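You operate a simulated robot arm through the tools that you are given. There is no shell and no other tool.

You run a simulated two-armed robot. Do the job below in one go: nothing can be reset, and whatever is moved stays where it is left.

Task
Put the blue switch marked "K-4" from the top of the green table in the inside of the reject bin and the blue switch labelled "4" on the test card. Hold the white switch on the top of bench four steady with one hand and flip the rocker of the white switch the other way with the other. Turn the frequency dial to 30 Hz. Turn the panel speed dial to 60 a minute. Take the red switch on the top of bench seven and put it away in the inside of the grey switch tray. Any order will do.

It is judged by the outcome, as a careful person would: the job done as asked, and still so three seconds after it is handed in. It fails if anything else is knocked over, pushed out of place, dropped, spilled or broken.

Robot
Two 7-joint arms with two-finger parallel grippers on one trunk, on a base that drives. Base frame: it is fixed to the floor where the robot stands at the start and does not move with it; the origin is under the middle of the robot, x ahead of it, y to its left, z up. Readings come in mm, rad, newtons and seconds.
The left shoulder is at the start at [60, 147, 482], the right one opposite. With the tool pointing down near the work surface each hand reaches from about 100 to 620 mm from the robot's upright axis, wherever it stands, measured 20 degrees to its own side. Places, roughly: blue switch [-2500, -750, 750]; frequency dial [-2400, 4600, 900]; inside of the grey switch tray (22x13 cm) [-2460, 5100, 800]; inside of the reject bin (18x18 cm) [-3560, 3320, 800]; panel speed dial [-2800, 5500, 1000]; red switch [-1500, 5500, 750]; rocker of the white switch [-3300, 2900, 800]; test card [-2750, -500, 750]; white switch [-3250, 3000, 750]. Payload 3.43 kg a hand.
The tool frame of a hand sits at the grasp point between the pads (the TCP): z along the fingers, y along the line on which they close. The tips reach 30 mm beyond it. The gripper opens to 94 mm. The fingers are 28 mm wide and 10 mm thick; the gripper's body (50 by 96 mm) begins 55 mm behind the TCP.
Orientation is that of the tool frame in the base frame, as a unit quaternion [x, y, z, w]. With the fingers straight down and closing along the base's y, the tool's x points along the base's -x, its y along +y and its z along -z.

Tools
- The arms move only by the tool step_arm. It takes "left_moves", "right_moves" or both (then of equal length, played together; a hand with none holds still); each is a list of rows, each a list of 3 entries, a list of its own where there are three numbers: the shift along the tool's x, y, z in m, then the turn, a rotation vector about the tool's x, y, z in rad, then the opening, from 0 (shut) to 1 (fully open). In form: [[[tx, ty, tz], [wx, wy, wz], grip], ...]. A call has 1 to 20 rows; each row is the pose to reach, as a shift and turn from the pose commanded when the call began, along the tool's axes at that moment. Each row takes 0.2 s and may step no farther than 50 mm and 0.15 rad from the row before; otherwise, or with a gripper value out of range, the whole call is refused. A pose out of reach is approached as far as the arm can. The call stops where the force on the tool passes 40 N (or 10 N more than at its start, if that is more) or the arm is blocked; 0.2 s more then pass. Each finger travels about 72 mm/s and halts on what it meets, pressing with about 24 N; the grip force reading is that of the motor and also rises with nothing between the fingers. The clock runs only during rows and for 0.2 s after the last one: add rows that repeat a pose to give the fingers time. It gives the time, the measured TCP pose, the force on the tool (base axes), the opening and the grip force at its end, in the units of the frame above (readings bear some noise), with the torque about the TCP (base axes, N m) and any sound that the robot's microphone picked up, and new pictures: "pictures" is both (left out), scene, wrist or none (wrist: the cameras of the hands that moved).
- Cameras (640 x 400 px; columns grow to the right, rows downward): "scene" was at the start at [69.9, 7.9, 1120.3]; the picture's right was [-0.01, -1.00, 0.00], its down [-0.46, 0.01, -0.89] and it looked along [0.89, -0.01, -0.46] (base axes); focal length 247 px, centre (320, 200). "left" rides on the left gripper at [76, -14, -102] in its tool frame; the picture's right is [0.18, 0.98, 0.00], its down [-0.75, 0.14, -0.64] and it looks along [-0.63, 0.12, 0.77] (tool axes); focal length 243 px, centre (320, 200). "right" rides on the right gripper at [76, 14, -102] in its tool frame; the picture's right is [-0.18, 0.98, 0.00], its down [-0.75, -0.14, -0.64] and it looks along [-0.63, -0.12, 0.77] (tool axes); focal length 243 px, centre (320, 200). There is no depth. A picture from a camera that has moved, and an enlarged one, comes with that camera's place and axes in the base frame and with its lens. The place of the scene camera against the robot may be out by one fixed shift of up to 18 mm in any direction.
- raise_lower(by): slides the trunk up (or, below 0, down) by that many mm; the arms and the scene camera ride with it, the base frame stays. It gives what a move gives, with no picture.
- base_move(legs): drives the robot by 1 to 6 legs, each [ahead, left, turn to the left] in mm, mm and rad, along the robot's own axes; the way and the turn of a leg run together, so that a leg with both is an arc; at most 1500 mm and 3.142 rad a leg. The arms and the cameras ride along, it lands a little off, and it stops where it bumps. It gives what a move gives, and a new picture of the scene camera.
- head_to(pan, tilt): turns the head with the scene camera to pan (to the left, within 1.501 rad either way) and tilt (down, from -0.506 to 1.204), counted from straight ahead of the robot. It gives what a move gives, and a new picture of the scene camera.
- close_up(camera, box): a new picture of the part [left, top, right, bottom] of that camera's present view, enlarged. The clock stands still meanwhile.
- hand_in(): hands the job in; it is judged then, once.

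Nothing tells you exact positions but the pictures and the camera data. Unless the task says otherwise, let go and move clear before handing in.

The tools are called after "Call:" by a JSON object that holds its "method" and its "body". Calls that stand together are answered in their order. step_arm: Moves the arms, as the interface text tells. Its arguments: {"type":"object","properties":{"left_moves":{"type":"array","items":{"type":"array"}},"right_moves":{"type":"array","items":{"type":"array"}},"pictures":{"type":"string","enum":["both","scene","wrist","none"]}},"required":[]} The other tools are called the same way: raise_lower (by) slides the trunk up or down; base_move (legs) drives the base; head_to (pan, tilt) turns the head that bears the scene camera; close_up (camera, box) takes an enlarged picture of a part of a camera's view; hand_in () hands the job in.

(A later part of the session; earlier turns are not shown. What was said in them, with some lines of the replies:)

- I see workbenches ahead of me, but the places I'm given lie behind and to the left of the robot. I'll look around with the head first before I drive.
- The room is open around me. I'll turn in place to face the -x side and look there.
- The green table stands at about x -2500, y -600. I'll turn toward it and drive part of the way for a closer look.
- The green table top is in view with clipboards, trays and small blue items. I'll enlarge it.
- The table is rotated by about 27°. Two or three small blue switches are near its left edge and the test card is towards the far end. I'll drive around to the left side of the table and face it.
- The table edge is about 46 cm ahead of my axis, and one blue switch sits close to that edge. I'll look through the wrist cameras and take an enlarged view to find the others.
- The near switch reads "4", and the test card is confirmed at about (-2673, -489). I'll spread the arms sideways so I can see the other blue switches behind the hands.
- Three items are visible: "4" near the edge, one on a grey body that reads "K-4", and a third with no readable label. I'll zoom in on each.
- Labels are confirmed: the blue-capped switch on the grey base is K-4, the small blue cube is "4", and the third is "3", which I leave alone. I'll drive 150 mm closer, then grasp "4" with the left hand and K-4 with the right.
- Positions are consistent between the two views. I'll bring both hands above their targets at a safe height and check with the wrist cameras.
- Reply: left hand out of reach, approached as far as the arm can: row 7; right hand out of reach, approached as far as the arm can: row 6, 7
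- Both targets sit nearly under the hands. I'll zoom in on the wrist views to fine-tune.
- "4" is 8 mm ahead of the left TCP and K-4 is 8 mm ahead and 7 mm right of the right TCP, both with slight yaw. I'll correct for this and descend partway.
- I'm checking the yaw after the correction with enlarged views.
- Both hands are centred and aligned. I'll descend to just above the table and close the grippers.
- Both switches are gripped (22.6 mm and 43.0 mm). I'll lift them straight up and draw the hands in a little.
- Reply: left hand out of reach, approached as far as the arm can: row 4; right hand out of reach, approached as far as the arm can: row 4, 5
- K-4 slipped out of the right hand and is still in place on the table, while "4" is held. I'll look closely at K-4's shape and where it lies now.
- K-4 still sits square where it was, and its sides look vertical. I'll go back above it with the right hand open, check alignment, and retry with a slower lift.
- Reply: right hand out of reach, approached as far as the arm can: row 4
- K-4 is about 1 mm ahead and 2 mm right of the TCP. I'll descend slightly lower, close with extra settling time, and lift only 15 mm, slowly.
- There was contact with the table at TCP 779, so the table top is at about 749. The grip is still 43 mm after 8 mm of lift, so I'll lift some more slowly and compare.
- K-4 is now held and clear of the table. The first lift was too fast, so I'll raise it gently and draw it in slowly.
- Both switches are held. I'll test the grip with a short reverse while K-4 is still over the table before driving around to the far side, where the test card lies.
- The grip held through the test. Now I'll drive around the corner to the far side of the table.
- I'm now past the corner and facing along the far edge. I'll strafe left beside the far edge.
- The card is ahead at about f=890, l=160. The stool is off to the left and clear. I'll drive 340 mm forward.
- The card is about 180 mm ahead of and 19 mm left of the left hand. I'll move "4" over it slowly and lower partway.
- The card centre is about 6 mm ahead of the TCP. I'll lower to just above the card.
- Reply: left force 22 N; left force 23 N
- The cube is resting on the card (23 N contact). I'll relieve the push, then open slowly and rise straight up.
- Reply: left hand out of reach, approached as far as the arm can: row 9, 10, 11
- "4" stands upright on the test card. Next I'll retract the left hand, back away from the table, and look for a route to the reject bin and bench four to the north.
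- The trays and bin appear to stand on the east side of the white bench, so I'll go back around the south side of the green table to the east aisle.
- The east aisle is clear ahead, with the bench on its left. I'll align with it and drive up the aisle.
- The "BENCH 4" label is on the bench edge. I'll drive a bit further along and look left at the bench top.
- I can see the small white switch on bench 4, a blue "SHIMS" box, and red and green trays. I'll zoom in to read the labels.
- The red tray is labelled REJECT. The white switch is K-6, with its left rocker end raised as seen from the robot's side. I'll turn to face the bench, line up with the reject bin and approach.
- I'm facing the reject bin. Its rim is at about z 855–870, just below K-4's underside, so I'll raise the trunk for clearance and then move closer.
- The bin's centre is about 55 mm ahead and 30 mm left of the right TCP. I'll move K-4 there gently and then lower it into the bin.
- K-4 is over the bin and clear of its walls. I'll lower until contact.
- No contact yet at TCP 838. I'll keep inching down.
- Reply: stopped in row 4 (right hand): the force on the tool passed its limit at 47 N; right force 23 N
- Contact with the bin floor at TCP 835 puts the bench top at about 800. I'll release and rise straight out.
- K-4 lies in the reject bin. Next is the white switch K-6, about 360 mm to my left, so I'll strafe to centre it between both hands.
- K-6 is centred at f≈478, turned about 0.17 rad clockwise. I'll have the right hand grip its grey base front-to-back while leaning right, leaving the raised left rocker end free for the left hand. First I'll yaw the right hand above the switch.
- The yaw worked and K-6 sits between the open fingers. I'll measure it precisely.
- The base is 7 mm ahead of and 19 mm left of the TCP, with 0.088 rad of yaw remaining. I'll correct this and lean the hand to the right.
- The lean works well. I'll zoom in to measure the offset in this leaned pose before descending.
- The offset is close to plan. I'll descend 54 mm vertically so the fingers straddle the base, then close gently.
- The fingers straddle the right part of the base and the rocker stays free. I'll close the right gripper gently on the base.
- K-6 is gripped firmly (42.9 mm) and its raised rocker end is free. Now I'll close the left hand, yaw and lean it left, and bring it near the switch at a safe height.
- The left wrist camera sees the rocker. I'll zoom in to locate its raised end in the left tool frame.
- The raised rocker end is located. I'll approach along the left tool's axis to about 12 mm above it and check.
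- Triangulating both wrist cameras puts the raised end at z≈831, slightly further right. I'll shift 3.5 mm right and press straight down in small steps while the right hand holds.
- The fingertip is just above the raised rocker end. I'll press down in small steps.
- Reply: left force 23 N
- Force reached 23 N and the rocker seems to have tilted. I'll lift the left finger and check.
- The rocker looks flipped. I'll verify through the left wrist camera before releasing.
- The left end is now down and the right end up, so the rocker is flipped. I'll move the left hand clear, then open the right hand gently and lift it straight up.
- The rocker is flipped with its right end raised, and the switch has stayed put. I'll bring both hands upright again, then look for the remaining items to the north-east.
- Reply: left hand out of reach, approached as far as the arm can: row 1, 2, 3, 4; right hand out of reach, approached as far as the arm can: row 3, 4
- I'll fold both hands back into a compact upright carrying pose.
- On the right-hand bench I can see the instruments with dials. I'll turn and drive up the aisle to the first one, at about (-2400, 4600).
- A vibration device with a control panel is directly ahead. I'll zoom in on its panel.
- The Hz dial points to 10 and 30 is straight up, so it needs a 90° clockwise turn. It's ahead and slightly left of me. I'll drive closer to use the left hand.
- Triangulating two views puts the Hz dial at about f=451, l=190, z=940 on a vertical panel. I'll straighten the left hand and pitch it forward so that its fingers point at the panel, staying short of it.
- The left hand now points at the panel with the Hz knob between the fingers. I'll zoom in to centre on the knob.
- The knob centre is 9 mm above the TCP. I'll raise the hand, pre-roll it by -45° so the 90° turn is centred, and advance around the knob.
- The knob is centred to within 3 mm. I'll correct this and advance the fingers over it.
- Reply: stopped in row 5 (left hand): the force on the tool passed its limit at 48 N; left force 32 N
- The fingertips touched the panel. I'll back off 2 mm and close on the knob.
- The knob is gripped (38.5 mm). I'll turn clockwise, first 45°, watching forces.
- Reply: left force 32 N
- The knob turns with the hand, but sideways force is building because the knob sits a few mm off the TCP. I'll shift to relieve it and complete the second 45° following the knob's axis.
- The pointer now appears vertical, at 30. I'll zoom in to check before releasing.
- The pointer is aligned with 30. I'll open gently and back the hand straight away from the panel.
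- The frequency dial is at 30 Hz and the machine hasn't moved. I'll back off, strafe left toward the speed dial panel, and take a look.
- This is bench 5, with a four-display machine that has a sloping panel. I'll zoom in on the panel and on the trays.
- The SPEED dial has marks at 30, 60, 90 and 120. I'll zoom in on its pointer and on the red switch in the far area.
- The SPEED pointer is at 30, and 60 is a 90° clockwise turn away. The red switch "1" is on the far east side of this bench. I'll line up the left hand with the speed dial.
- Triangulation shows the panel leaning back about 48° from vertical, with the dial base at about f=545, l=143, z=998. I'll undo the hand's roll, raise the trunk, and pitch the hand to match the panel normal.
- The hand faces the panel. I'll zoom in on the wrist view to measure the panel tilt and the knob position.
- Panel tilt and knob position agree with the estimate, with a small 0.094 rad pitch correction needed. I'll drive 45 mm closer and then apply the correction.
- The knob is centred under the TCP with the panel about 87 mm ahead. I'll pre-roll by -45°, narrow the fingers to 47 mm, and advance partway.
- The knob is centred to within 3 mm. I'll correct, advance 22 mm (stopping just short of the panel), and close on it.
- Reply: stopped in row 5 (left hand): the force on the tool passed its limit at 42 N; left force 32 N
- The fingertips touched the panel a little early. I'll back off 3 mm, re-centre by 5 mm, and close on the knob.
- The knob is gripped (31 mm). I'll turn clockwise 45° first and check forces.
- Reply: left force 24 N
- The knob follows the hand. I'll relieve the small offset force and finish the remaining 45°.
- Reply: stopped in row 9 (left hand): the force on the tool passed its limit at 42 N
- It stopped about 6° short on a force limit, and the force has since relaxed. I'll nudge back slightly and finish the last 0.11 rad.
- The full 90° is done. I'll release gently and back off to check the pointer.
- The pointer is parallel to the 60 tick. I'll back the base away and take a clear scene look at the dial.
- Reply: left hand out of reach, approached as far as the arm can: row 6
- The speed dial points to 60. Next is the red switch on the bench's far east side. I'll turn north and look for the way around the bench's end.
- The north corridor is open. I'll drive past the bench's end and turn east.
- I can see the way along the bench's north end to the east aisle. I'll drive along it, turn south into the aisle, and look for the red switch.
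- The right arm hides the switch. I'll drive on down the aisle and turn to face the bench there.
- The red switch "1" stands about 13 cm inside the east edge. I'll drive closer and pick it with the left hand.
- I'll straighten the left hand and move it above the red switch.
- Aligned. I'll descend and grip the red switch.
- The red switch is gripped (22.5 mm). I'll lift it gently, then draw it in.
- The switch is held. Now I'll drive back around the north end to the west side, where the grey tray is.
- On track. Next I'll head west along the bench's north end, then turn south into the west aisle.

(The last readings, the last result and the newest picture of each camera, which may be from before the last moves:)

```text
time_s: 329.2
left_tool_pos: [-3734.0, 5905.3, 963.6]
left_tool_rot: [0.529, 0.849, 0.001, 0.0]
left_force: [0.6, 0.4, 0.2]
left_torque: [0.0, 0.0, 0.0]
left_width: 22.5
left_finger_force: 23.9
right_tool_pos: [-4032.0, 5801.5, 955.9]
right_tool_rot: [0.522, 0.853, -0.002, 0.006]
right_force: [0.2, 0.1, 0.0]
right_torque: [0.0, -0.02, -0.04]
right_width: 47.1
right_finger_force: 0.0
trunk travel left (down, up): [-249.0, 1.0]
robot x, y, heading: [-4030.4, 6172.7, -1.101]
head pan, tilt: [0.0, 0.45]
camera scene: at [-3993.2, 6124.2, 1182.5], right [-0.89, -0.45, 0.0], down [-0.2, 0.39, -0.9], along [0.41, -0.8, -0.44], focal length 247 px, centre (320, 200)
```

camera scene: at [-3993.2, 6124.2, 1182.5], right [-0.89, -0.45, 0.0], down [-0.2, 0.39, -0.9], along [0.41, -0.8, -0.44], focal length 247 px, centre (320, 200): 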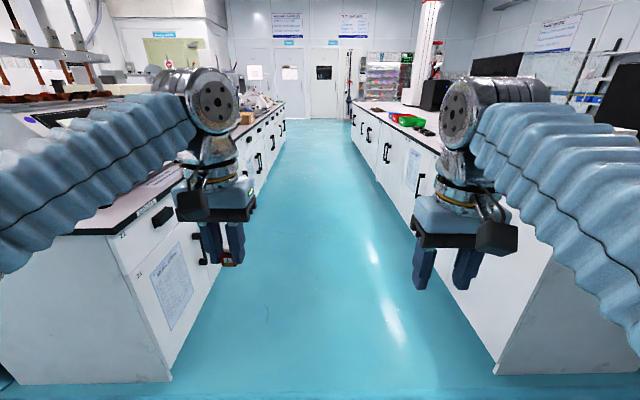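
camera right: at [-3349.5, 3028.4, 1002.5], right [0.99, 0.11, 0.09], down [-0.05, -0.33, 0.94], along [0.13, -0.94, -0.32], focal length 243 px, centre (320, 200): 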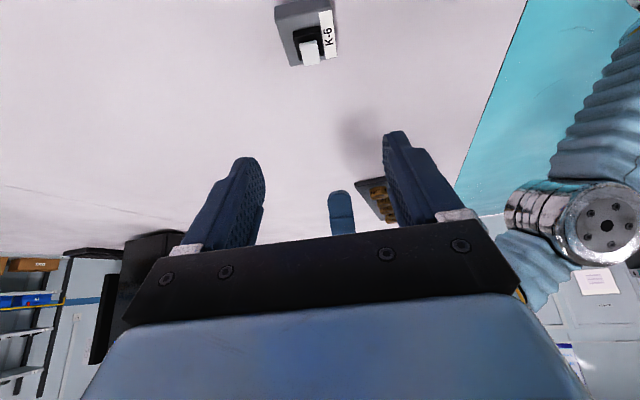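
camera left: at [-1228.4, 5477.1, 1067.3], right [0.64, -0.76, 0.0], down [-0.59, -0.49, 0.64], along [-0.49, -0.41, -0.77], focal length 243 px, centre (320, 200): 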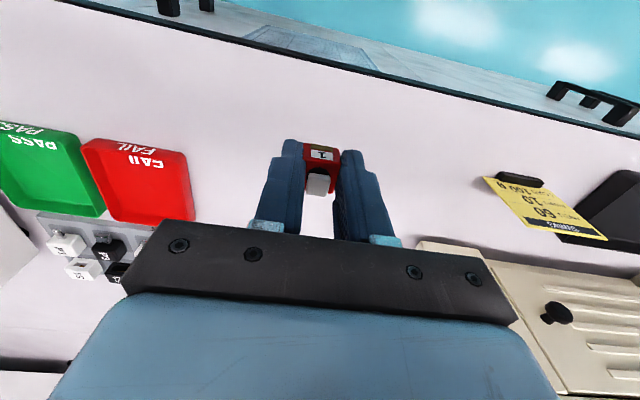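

I'm in the west aisle. I'll drive south to the tray and turn to face bench 5.

Call:
{"method": "base_move", "body": {"legs": [[0, 0, 0.04], [918, 0, 0], [918, 0, 0], [0, 0, 1.57]]}}

Call:
{"method": "head_to", "body": {"pan": 0.0, "tilt": 0.5}}

```text
time_s: 342.6
left_tool_pos: [-2866.1, 4890.3, 964.0]
left_tool_rot: [-0.252, 0.968, 0.0, -0.002]
left_force: [-0.5, -0.7, 0.1]
left_torque: [0.0, 0.01, 0.0]
left_width: 22.6
left_finger_force: 23.7
right_tool_pos: [-2746.9, 4597.7, 953.9]
right_tool_rot: [-0.261, 0.965, 0.004, 0.005]
right_force: [-0.3, 0.7, 0.7]
right_torque: [0.01, 0.02, 0.02]
right_width: 46.9
right_finger_force: 0.1
trunk travel left (down, up): [-249.0, 1.0]
robot x, y, heading: [-3117.8, 4578.9, 0.525]
head pan, tilt: [0.0, 0.45]
camera scene: at [-3053.2, 4621.2, 1182.5], right [0.5, -0.87, 0.0], down [-0.38, -0.22, -0.9], along [0.78, 0.45, -0.44], focal length 247 px, centre (320, 200)
```

scene: 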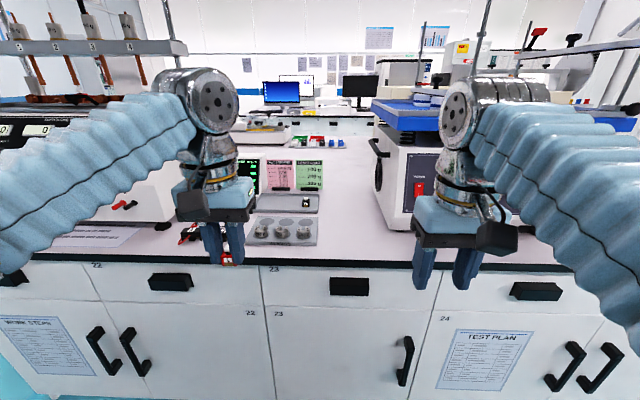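

```text
time_s: 343.2
left_tool_pos: [-2864.8, 4889.7, 964.7]
left_tool_rot: [-0.252, 0.968, -0.001, -0.001]
left_force: [0.5, 0.2, -0.4]
left_torque: [-0.04, 0.0, 0.0]
left_width: 23.0
left_finger_force: 24.0
right_tool_pos: [-2746.1, 4598.1, 954.2]
right_tool_rot: [-0.26, 0.966, 0.003, 0.004]
right_force: [0.2, 1.0, 0.4]
right_torque: [0.0, -0.04, 0.04]
right_width: 47.1
right_finger_force: 0.1
trunk travel left (down, up): [-249.0, 1.0]
robot x, y, heading: [-3116.2, 4578.3, 0.523]
head pan, tilt: [0.0, 0.499]
camera scene: at [-3054.0, 4620.8, 1178.0], right [0.5, -0.87, 0.0], down [-0.41, -0.24, -0.88], along [0.76, 0.44, -0.48], focal length 247 px, centre (320, 200)
```

scene: 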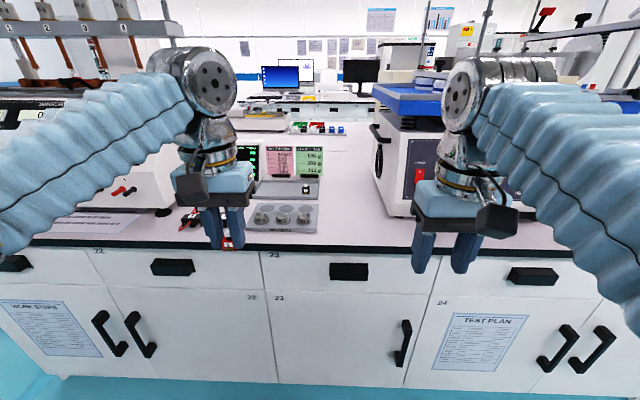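

The tray is ahead at about f=826, l=112. I'll pull the right hand back so it stays clear of the vibration table, then drive closer.

Call:
{"method": "step_arm", "body": {"right_moves": [[[0.02, 0, 0], [0, 0, 0], 0.5], [[0.04, 0, 0], [0, 0, 0], 0.5], [[0.06, 0, 0], [0, 0, 0], 0.5], [[0.08, 0, 0], [0, 0, 0], 0.5]], "pictures": "none"}}

Call:
{"method": "base_move", "body": {"legs": [[215, 0, 0]]}}

Call:
{"method": "head_to", "body": {"pan": 0.0, "tilt": 1.1}}

Call:
{"method": "close_up", "body": {"camera": "left", "box": [0, 0, 640, 400]}}

```text
time_s: 344.2
left_tool_pos: [-2866.7, 4890.6, 962.3]
left_tool_rot: [-0.252, 0.968, -0.001, 0.0]
left_force: [1.2, 0.6, -0.7]
left_torque: [0.03, 0.02, -0.01]
left_width: 22.6
left_finger_force: 24.3
right_tool_pos: [-2815.2, 4558.2, 953.4]
right_tool_rot: [-0.26, 0.966, 0.003, 0.005]
right_force: [-1.0, 0.7, -0.5]
right_torque: [0.02, 0.0, -0.02]
right_width: 46.8
right_finger_force: 0.1
trunk travel left (down, up): [-249.0, 1.0]
robot x, y, heading: [-3117.5, 4584.2, 0.528]
head pan, tilt: [0.0, 0.499]
```

```text
time_s: 345.9
left_tool_pos: [-2680.1, 5002.0, 964.4]
left_tool_rot: [-0.255, 0.967, -0.001, -0.001]
left_force: [0.4, 1.3, 0.6]
left_torque: [-0.02, -0.02, 0.01]
left_width: 22.4
left_finger_force: 24.4
right_tool_pos: [-2627.7, 4669.4, 953.4]
right_tool_rot: [-0.263, 0.965, 0.003, 0.005]
right_force: [0.5, -0.3, 0.9]
right_torque: [0.01, 0.0, 0.01]
right_width: 47.0
right_finger_force: 0.0
trunk travel left (down, up): [-249.0, 1.0]
robot x, y, heading: [-2926.2, 4691.5, 0.535]
head pan, tilt: [0.0, 0.499]
camera scene: at [-2866.3, 4730.6, 1178.0], right [0.51, -0.86, 0.0], down [-0.41, -0.24, -0.88], along [0.76, 0.44, -0.48], focal length 247 px, centre (320, 200)
```

scene: 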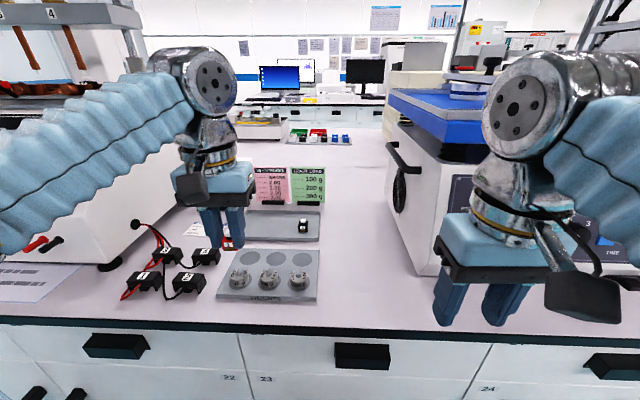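

```text
time_s: 346.9
left_tool_pos: [-2680.2, 5001.3, 962.9]
left_tool_rot: [-0.256, 0.967, 0.0, -0.001]
left_force: [0.9, 1.1, -0.7]
left_torque: [-0.02, -0.01, 0.01]
left_width: 22.6
left_finger_force: 24.2
right_tool_pos: [-2627.2, 4668.8, 953.6]
right_tool_rot: [-0.262, 0.965, 0.002, 0.004]
right_force: [0.0, 0.7, 0.2]
right_torque: [-0.01, -0.01, 0.01]
right_width: 47.0
right_finger_force: 0.1
trunk travel left (down, up): [-249.0, 1.0]
robot x, y, heading: [-2927.4, 4690.4, 0.531]
head pan, tilt: [0.0, 1.1]
camera scene: at [-2890.1, 4716.6, 1130.4], right [0.51, -0.86, 0.0], down [-0.77, -0.45, -0.45], along [0.39, 0.23, -0.89], focal length 247 px, centre (320, 200)
```

scene: 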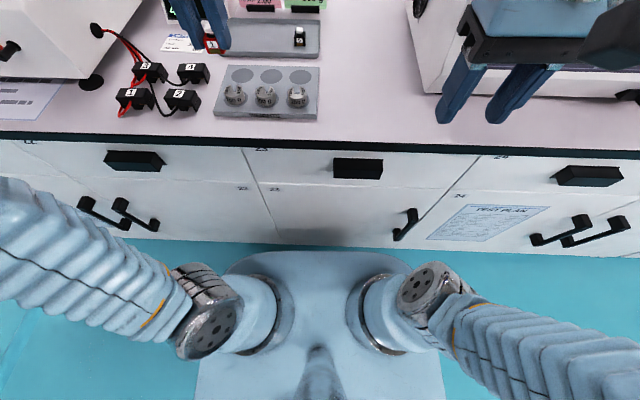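

```text
1.00 times, centred on (320, 200) of left (not enlarged: the box is as wide or as high as the picture)
camera zoom: at [-2738.5, 4952.0, 1067.2], right [-0.65, 0.76, 0.0], down [0.59, 0.5, 0.64], along [0.49, 0.41, -0.77], focal length 243 px, centre (320, 200)
```

zoom: 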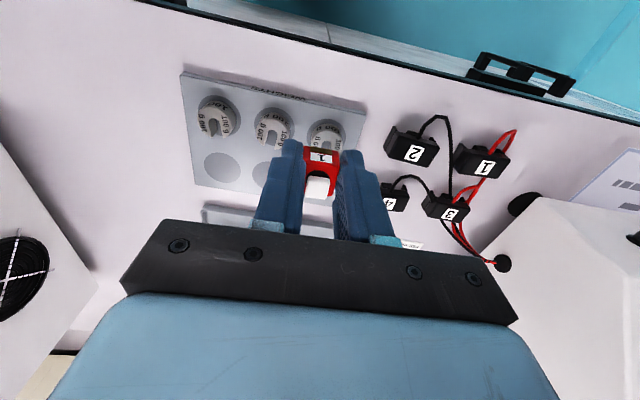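

The tray spans roughly f 541–650, l 0–220, with switch "5" on its right side. I'll carry the red switch forward over the tray's free left part, descending gradually.

Call:
{"method": "step_arm", "body": {"left_moves": [[[-0.008, 0, 0.002], [0, 0, 0], 0], [[-0.022, 0, 0.006], [0, 0, 0], 0], [[-0.038, 0, 0.011], [0, 0, 0], 0], [[-0.054, 0, 0.017], [0, 0, 0], 0], [[-0.07, 0, 0.022], [0, 0, 0], 0], [[-0.086, 0, 0.028], [0, 0, 0], 0], [[-0.102, 0, 0.034], [0, 0, 0], 0], [[-0.118, 0, 0.041], [0, 0, 0], 0], [[-0.134, 0, 0.048], [0, 0, 0], 0], [[-0.15, 0, 0.055], [0, 0, 0], 0], [[-0.166, 0, 0.062], [0, 0, 0], 0], [[-0.182, 0, 0.068], [0, 0, 0], 0], [[-0.196, 0, 0.074], [0, 0, 0], 0], [[-0.205, 0, 0.078], [0, 0, 0], 0], [[-0.205, 0, 0.078], [0, 0, 0], 0]]}}

Call:
{"method": "head_to", "body": {"pan": 0.1, "tilt": 0.6}}

```text
time_s: 350.1
left_tool_pos: [-2500.9, 5102.6, 886.2]
left_tool_rot: [-0.256, 0.967, 0.0, -0.001]
left_force: [0.0, -1.0, -0.2]
left_torque: [0.01, -0.03, -0.02]
left_width: 22.5
left_finger_force: 23.9
right_tool_pos: [-2627.5, 4671.4, 954.5]
right_tool_rot: [-0.262, 0.965, 0.002, 0.005]
right_force: [1.1, -0.5, 0.2]
right_torque: [0.03, 0.01, 0.0]
right_width: 47.0
right_finger_force: 0.0
trunk travel left (down, up): [-249.0, 1.0]
robot x, y, heading: [-2925.6, 4689.7, 0.534]
head pan, tilt: [0.0, 1.1]
camera scene: at [-2890.0, 4716.7, 1130.3], right [0.51, -0.86, 0.0], down [-0.77, -0.45, -0.45], along [0.39, 0.23, -0.89], focal length 247 px, centre (320, 200)
camera left: at [-2559.5, 5053.5, 989.5], right [-0.65, 0.76, 0.0], down [0.59, 0.5, 0.64], along [0.49, 0.41, -0.77], focal length 243 px, centre (320, 200)
```

scene: 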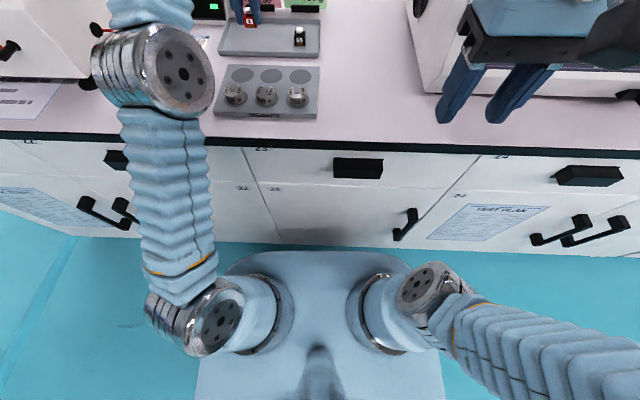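
left: 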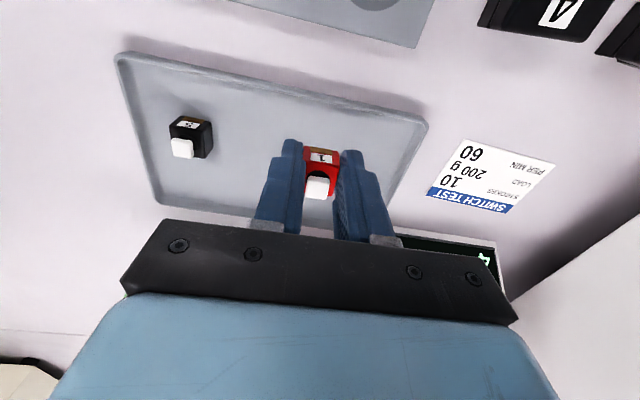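

```text
time_s: 351.0
left_tool_pos: [-2501.4, 5103.9, 886.7]
left_tool_rot: [-0.254, 0.967, -0.001, 0.0]
left_force: [-0.4, 0.4, -0.2]
left_torque: [0.01, 0.0, 0.0]
left_width: 22.5
left_finger_force: 24.0
right_tool_pos: [-2627.0, 4669.0, 953.8]
right_tool_rot: [-0.262, 0.965, 0.002, 0.005]
right_force: [0.8, 0.1, 1.3]
right_torque: [0.02, -0.01, -0.02]
right_width: 47.1
right_finger_force: 0.0
trunk travel left (down, up): [-249.0, 1.0]
robot x, y, heading: [-2928.4, 4691.6, 0.529]
head pan, tilt: [0.099, 0.6]
camera scene: at [-2873.2, 4736.7, 1168.8], right [0.59, -0.81, 0.0], down [-0.46, -0.33, -0.82], along [0.67, 0.49, -0.57], focal length 247 px, centre (320, 200)
```

scene: 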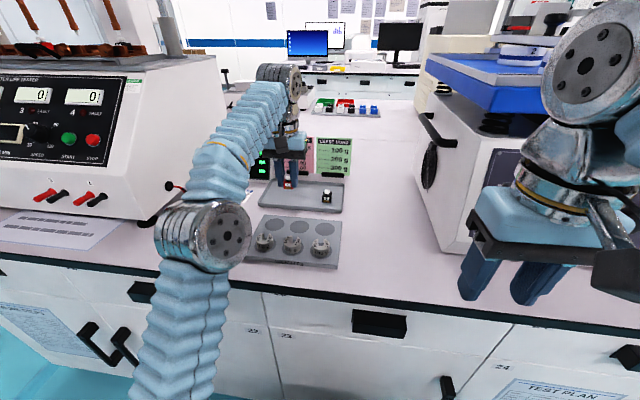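

The TCP is 23 mm inside the tray's near rim. I'll move 30 mm further in and 10 mm right, then lower toward the tray floor.

Call:
{"method": "step_arm", "body": {"left_moves": [[[-0.008, -0.003, 0], [0, 0, 0], 0], [[-0.018, -0.006, 0], [0, 0, 0], 0], [[-0.028, -0.01, 0.002], [0, 0, 0], 0], [[-0.03, -0.01, 0.01], [0, 0, 0], 0], [[-0.03, -0.01, 0.02], [0, 0, 0], 0], [[-0.03, -0.01, 0.029], [0, 0, 0], 0], [[-0.03, -0.01, 0.035], [0, 0, 0], 0], [[-0.03, -0.01, 0.035], [0, 0, 0], 0]], "pictures": "wrist"}}

```text
time_s: 352.8
left_tool_pos: [-2471.2, 5107.5, 852.1]
left_tool_rot: [-0.255, 0.967, -0.002, 0.0]
left_force: [0.3, 0.7, -0.1]
left_torque: [0.0, -0.01, -0.02]
left_width: 22.8
left_finger_force: 24.1
left hand out of reach, approached as far as the arm can: row 2, 3, 4, 5
right_tool_pos: [-2626.9, 4669.7, 953.9]
right_tool_rot: [-0.262, 0.965, 0.002, 0.005]
right_force: [0.4, -0.4, 0.0]
right_torque: [-0.02, -0.01, -0.01]
right_width: 47.1
right_finger_force: 0.0
trunk travel left (down, up): [-249.0, 1.0]
robot x, y, heading: [-2926.5, 4689.4, 0.53]
head pan, tilt: [0.099, 0.6]
camera left: at [-2529.2, 5058.9, 954.5], right [-0.65, 0.76, 0.0], down [0.59, 0.5, 0.64], along [0.49, 0.41, -0.77], focal length 243 px, centre (320, 200)
```

left: 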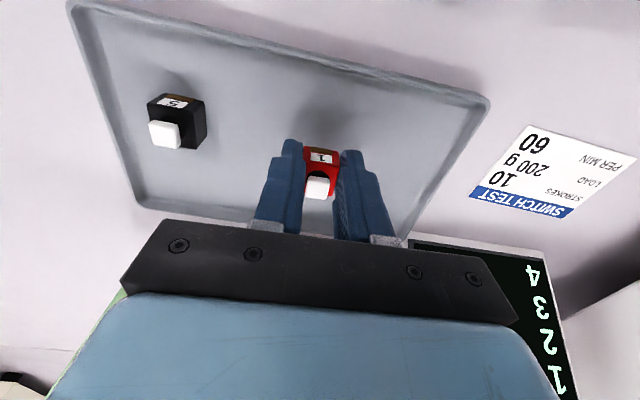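

The switch is over the tray floor. I'll inch down until contact.

Call:
{"method": "step_arm", "body": {"left_moves": [[[0, 0, 0.002], [0, 0, 0], 0], [[0, 0, 0.004], [0, 0, 0], 0], [[0, 0, 0.006], [0, 0, 0], 0], [[0, 0, 0.008], [0, 0, 0], 0]], "pictures": "none"}}

Call:
{"method": "step_arm", "body": {"left_moves": [[[0, 0, 0.001], [0, 0, 0], 0], [[0, 0, 0.002], [0, 0, 0], 0], [[0, 0, 0.003], [0, 0, 0], 0]], "pictures": "none"}}

```text
time_s: 353.8
left_tool_pos: [-2469.3, 5108.5, 843.0]
left_tool_rot: [-0.255, 0.967, -0.001, -0.001]
left_force: [0.2, -0.6, 0.8]
left_torque: [0.02, -0.02, 0.0]
left_width: 22.5
left_finger_force: 23.8
right_tool_pos: [-2627.7, 4668.2, 954.1]
right_tool_rot: [-0.263, 0.965, 0.002, 0.004]
right_force: [0.8, 0.3, -0.9]
right_torque: [-0.01, 0.03, -0.01]
right_width: 47.0
right_finger_force: 0.1
trunk travel left (down, up): [-249.0, 1.0]
robot x, y, heading: [-2926.6, 4693.1, 0.527]
head pan, tilt: [0.099, 0.6]
```

```text
time_s: 354.6
left_tool_pos: [-2470.5, 5108.6, 841.2]
left_tool_rot: [-0.254, 0.967, -0.001, 0.0]
left_force: [4.1, 0.4, 16.0]
left_torque: [0.1, -0.2, -0.01]
left_width: 22.7
left_finger_force: 23.8
right_tool_pos: [-2627.6, 4668.6, 954.9]
right_tool_rot: [-0.262, 0.965, 0.003, 0.006]
right_force: [-0.5, -0.3, 0.7]
right_torque: [-0.03, 0.01, 0.02]
right_width: 47.1
right_finger_force: 0.1
trunk travel left (down, up): [-249.0, 1.0]
robot x, y, heading: [-2926.7, 4691.6, 0.53]
head pan, tilt: [0.099, 0.6]
```

Contact with the tray floor (16 N). I'll relieve the push slightly, open slowly, and rise straight up.

Call:
{"method": "step_arm", "body": {"left_moves": [[[0, 0, -0.001], [0, 0, 0], 0], [[0, 0, -0.001], [0, 0, 0], 0.27], [[0, 0, -0.001], [0, 0, 0], 0.33], [[0, 0, -0.001], [0, 0, 0], 0.45], [[0, 0, -0.001], [0, 0, 0], 0.5], [[0, 0, -0.012], [0, 0, 0], 0.5], [[0, 0, -0.03], [0, 0, 0], 0.5], [[0, 0, -0.05], [0, 0, 0], 0.5], [[0.01, 0, -0.065], [0, 0, 0], 0.5], [[0.04, 0, -0.075], [0, 0, 0], 0.5], [[0.08, 0, -0.085], [0, 0, 0], 0.5], [[0.12, 0, -0.095], [0, 0, 0], 0.5], [[0.16, 0, -0.105], [0, 0, 0], 0.5], [[0.19, 0, -0.11], [0, 0, 0], 0.5]]}}

Call:
{"method": "close_up", "body": {"camera": "scene", "box": [240, 130, 380, 270]}}

```text
time_s: 357.6
left_tool_pos: [-2634.7, 5016.3, 949.1]
left_tool_rot: [-0.256, 0.967, 0.001, -0.001]
left_force: [0.0, -0.9, 0.5]
left_torque: [0.03, 0.02, -0.01]
left_width: 47.0
left_finger_force: 0.0
left hand out of reach, approached as far as the arm can: row 7, 8, 9, 10
right_tool_pos: [-2627.2, 4670.2, 953.3]
right_tool_rot: [-0.263, 0.965, 0.002, 0.005]
right_force: [0.4, -0.7, -0.2]
right_torque: [-0.01, 0.02, -0.04]
right_width: 46.8
right_finger_force: 0.1
trunk travel left (down, up): [-249.0, 1.0]
robot x, y, heading: [-2929.3, 4690.1, 0.53]
head pan, tilt: [0.099, 0.6]
camera scene: at [-2873.1, 4736.8, 1168.9], right [0.59, -0.81, 0.0], down [-0.46, -0.33, -0.82], along [0.67, 0.49, -0.57], focal length 247 px, centre (320, 200)
camera left: at [-2693.9, 4966.0, 1052.4], right [-0.65, 0.76, 0.0], down [0.59, 0.5, 0.64], along [0.49, 0.41, -0.77], focal length 243 px, centre (320, 200)
```

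scene: 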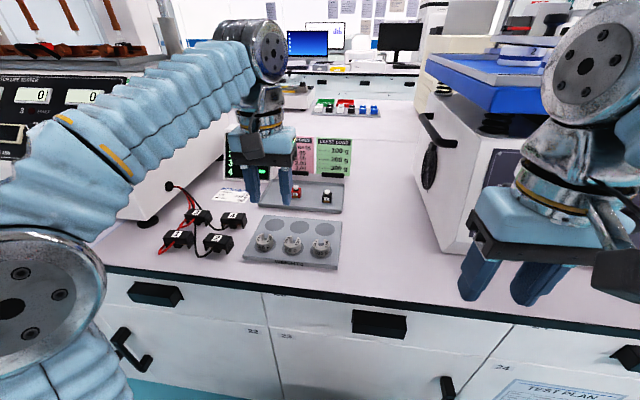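
left: 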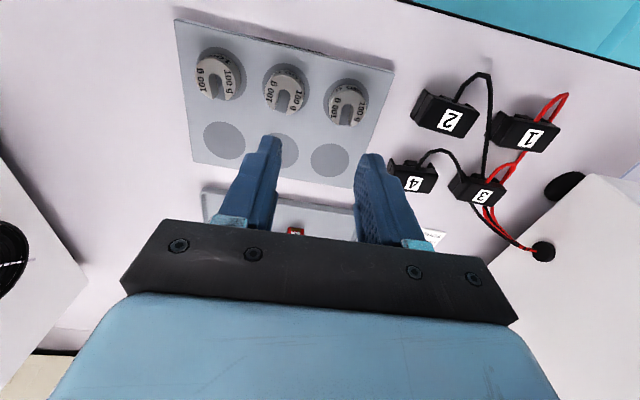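

```text
2.86 times, centred on (310, 200) of scene
camera zoom: at [-2873.1, 4736.8, 1168.9], right [0.59, -0.81, 0.0], down [-0.46, -0.33, -0.82], along [0.67, 0.49, -0.57], focal length 706 px, centre (349, 200)
```

zoom: 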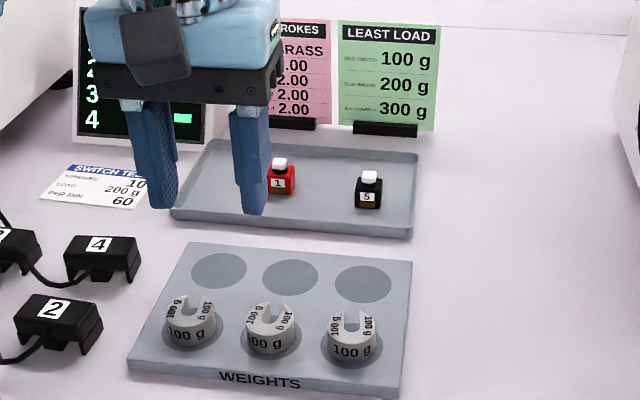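

The red switch "1" stands upright in the tray. I'll back away and check both dials once more.

Call:
{"method": "base_move", "body": {"legs": [[-280, 0, 0]]}}

Call:
{"method": "head_to", "body": {"pan": -0.35, "tilt": 0.3}}

Call:
{"method": "head_to", "body": {"pan": 0.6, "tilt": 0.3}}

```text
time_s: 359.6
left_tool_pos: [-2873.6, 4876.5, 949.2]
left_tool_rot: [-0.256, 0.967, 0.0, -0.002]
left_force: [0.2, -0.4, -0.3]
left_torque: [0.01, -0.04, -0.01]
left_width: 46.9
left_finger_force: 0.0
right_tool_pos: [-2864.9, 4531.4, 953.3]
right_tool_rot: [-0.263, 0.965, 0.002, 0.005]
right_force: [0.3, 0.4, 0.3]
right_torque: [0.0, 0.01, 0.04]
right_width: 47.0
right_finger_force: 0.0
trunk travel left (down, up): [-249.0, 1.0]
robot x, y, heading: [-3166.6, 4549.0, 0.535]
head pan, tilt: [0.099, 0.6]
camera scene: at [-3112.0, 4596.5, 1168.9], right [0.59, -0.81, 0.0], down [-0.46, -0.33, -0.82], along [0.67, 0.49, -0.57], focal length 247 px, centre (320, 200)
```

scene: 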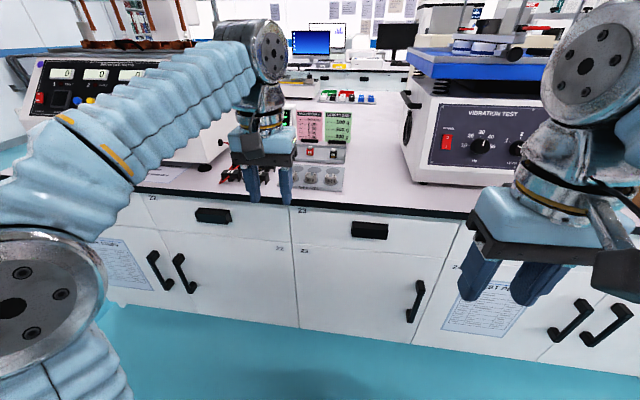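

```text
time_s: 360.5
left_tool_pos: [-2874.5, 4876.6, 949.0]
left_tool_rot: [-0.257, 0.966, -0.001, -0.001]
left_force: [-0.1, 0.0, 0.5]
left_torque: [-0.02, 0.01, 0.04]
left_width: 47.1
left_finger_force: 0.0
right_tool_pos: [-2865.5, 4529.6, 953.7]
right_tool_rot: [-0.264, 0.965, 0.003, 0.005]
right_force: [0.3, -0.8, 0.5]
right_torque: [0.03, 0.0, 0.01]
right_width: 47.0
right_finger_force: 0.0
trunk travel left (down, up): [-249.0, 1.0]
robot x, y, heading: [-3165.7, 4550.2, 0.541]
head pan, tilt: [-0.351, 0.3]
camera scene: at [-3091.6, 4561.1, 1196.4], right [0.18, -0.98, 0.0], down [-0.29, -0.05, -0.96], along [0.94, 0.17, -0.3], focal length 247 px, centre (320, 200)
```

scene: 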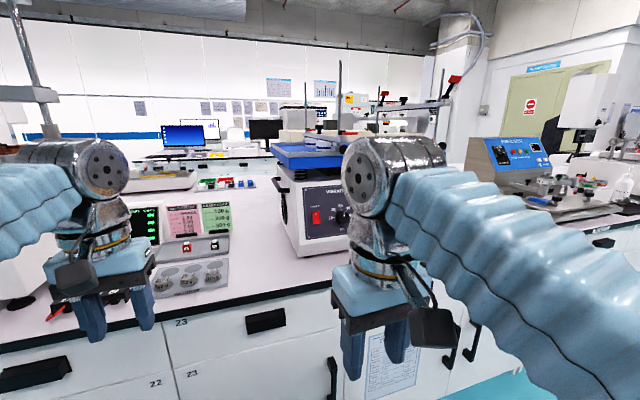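

```text
time_s: 361.7
left_tool_pos: [-2873.1, 4876.7, 948.7]
left_tool_rot: [-0.256, 0.967, 0.0, -0.001]
left_force: [-0.2, -0.2, 1.4]
left_torque: [0.0, 0.0, -0.03]
left_width: 47.0
left_finger_force: 0.0
right_tool_pos: [-2865.7, 4530.6, 954.5]
right_tool_rot: [-0.262, 0.965, 0.002, 0.004]
right_force: [0.0, -0.3, 0.6]
right_torque: [0.0, 0.01, -0.04]
right_width: 47.1
right_finger_force: 0.0
trunk travel left (down, up): [-249.0, 1.0]
robot x, y, heading: [-3167.0, 4547.7, 0.534]
head pan, tilt: [0.6, 0.3]
camera scene: at [-3143.8, 4628.7, 1196.4], right [0.91, -0.42, 0.0], down [-0.13, -0.27, -0.96], along [0.41, 0.86, -0.3], focal length 247 px, centre (320, 200)
```

scene: 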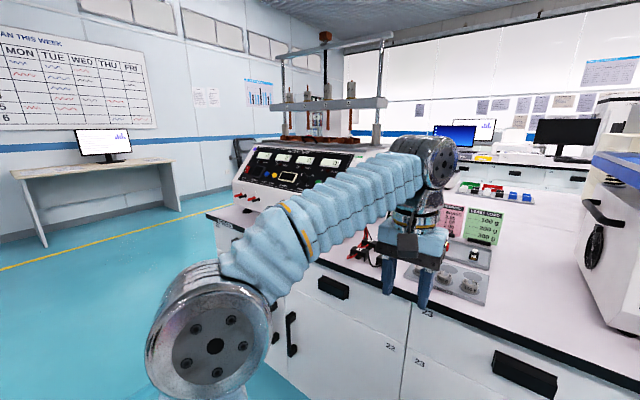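

Both machines look undisturbed. One last zoom on the Hz dial before handing in.

Call:
{"method": "head_to", "body": {"pan": -0.05, "tilt": 0.4}}

Call:
{"method": "close_up", "body": {"camera": "scene", "box": [360, 110, 560, 235]}}

```text
time_s: 362.7
left_tool_pos: [-2874.5, 4875.9, 948.7]
left_tool_rot: [-0.256, 0.967, 0.0, -0.002]
left_force: [1.0, 0.4, 0.0]
left_torque: [0.0, 0.01, -0.01]
left_width: 47.4
left_finger_force: 0.0
right_tool_pos: [-2865.8, 4529.6, 953.5]
right_tool_rot: [-0.263, 0.965, 0.002, 0.005]
right_force: [-0.3, -0.1, 0.2]
right_torque: [-0.02, 0.0, 0.01]
right_width: 47.0
right_finger_force: 0.1
trunk travel left (down, up): [-249.0, 1.0]
robot x, y, heading: [-3170.0, 4549.4, 0.533]
head pan, tilt: [-0.051, 0.4]
camera scene: at [-3101.4, 4587.2, 1187.2], right [0.46, -0.89, 0.0], down [-0.34, -0.18, -0.92], along [0.82, 0.43, -0.39], focal length 247 px, centre (320, 200)
```

scene: 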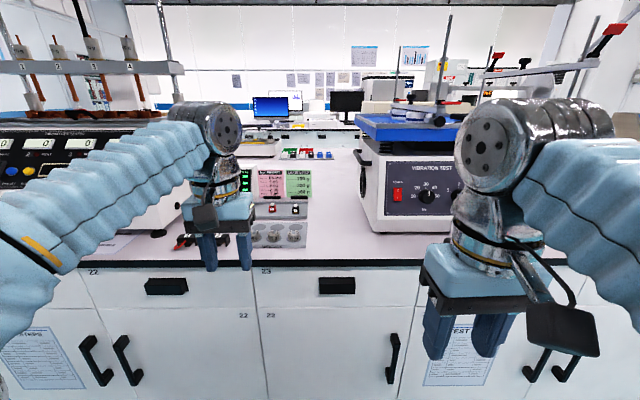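

```text
3.20 times, centred on (460, 172) of scene
camera zoom: at [-3101.4, 4587.2, 1187.2], right [0.46, -0.89, 0.0], down [-0.34, -0.18, -0.92], along [0.82, 0.43, -0.39], focal length 790 px, centre (-128, 288)
```

zoom: 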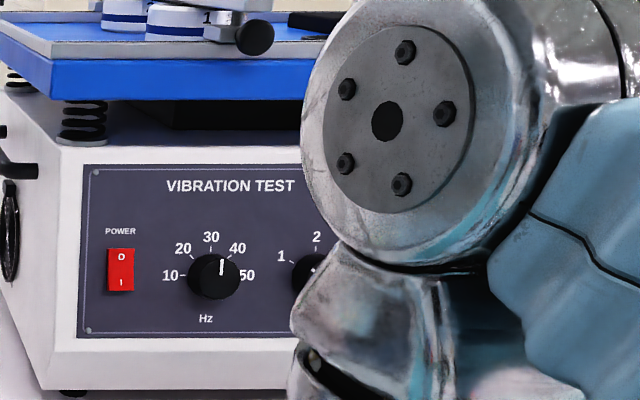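

Everything is as asked: K-4 is in the reject bin, "4" is on the test card, and K-6's rocker is flipped. The dials read 30 Hz and 60 a minute, and the red switch is in the grey tray. Both hands are empty and clear, so I'm handing in.

Call:
{"method": "hand_in", "body": {}}

```text
The job is handed in.
```

All the tasks are done and I've handed the job in. My last pictures show each item where you asked for it.

- **K-4:** it is upright in the reject bin. My first lift was too fast and K-4 slipped from the gripper right at the start, staying in place on the green table. I regripped lower and it held the whole way.
- **"4":** it stands upright on the test card on the green table.
- **White switch (K-6) on bench four:** the right hand gripped its base while the left pressed the raised end of the rocker. It is now tilted the other way, and the switch stayed in place.
- **Frequency dial:** it points to 30 Hz. The fingertips touched the panel while I was lining up on it, but the machine did not move.
- **Panel speed dial:** it points to 60. The fingertips touched this panel too, and the machine looked unmoved afterwards.
- **Red switch ("1"):** it stands upright in the grey switch tray, next to the black switch "5". I took it from the east side of the same bench without reading a "seven" label there. It was the only red switch I saw in that area.

Both hands are empty and clear of the benches. I saw nothing else knocked over or out of place.
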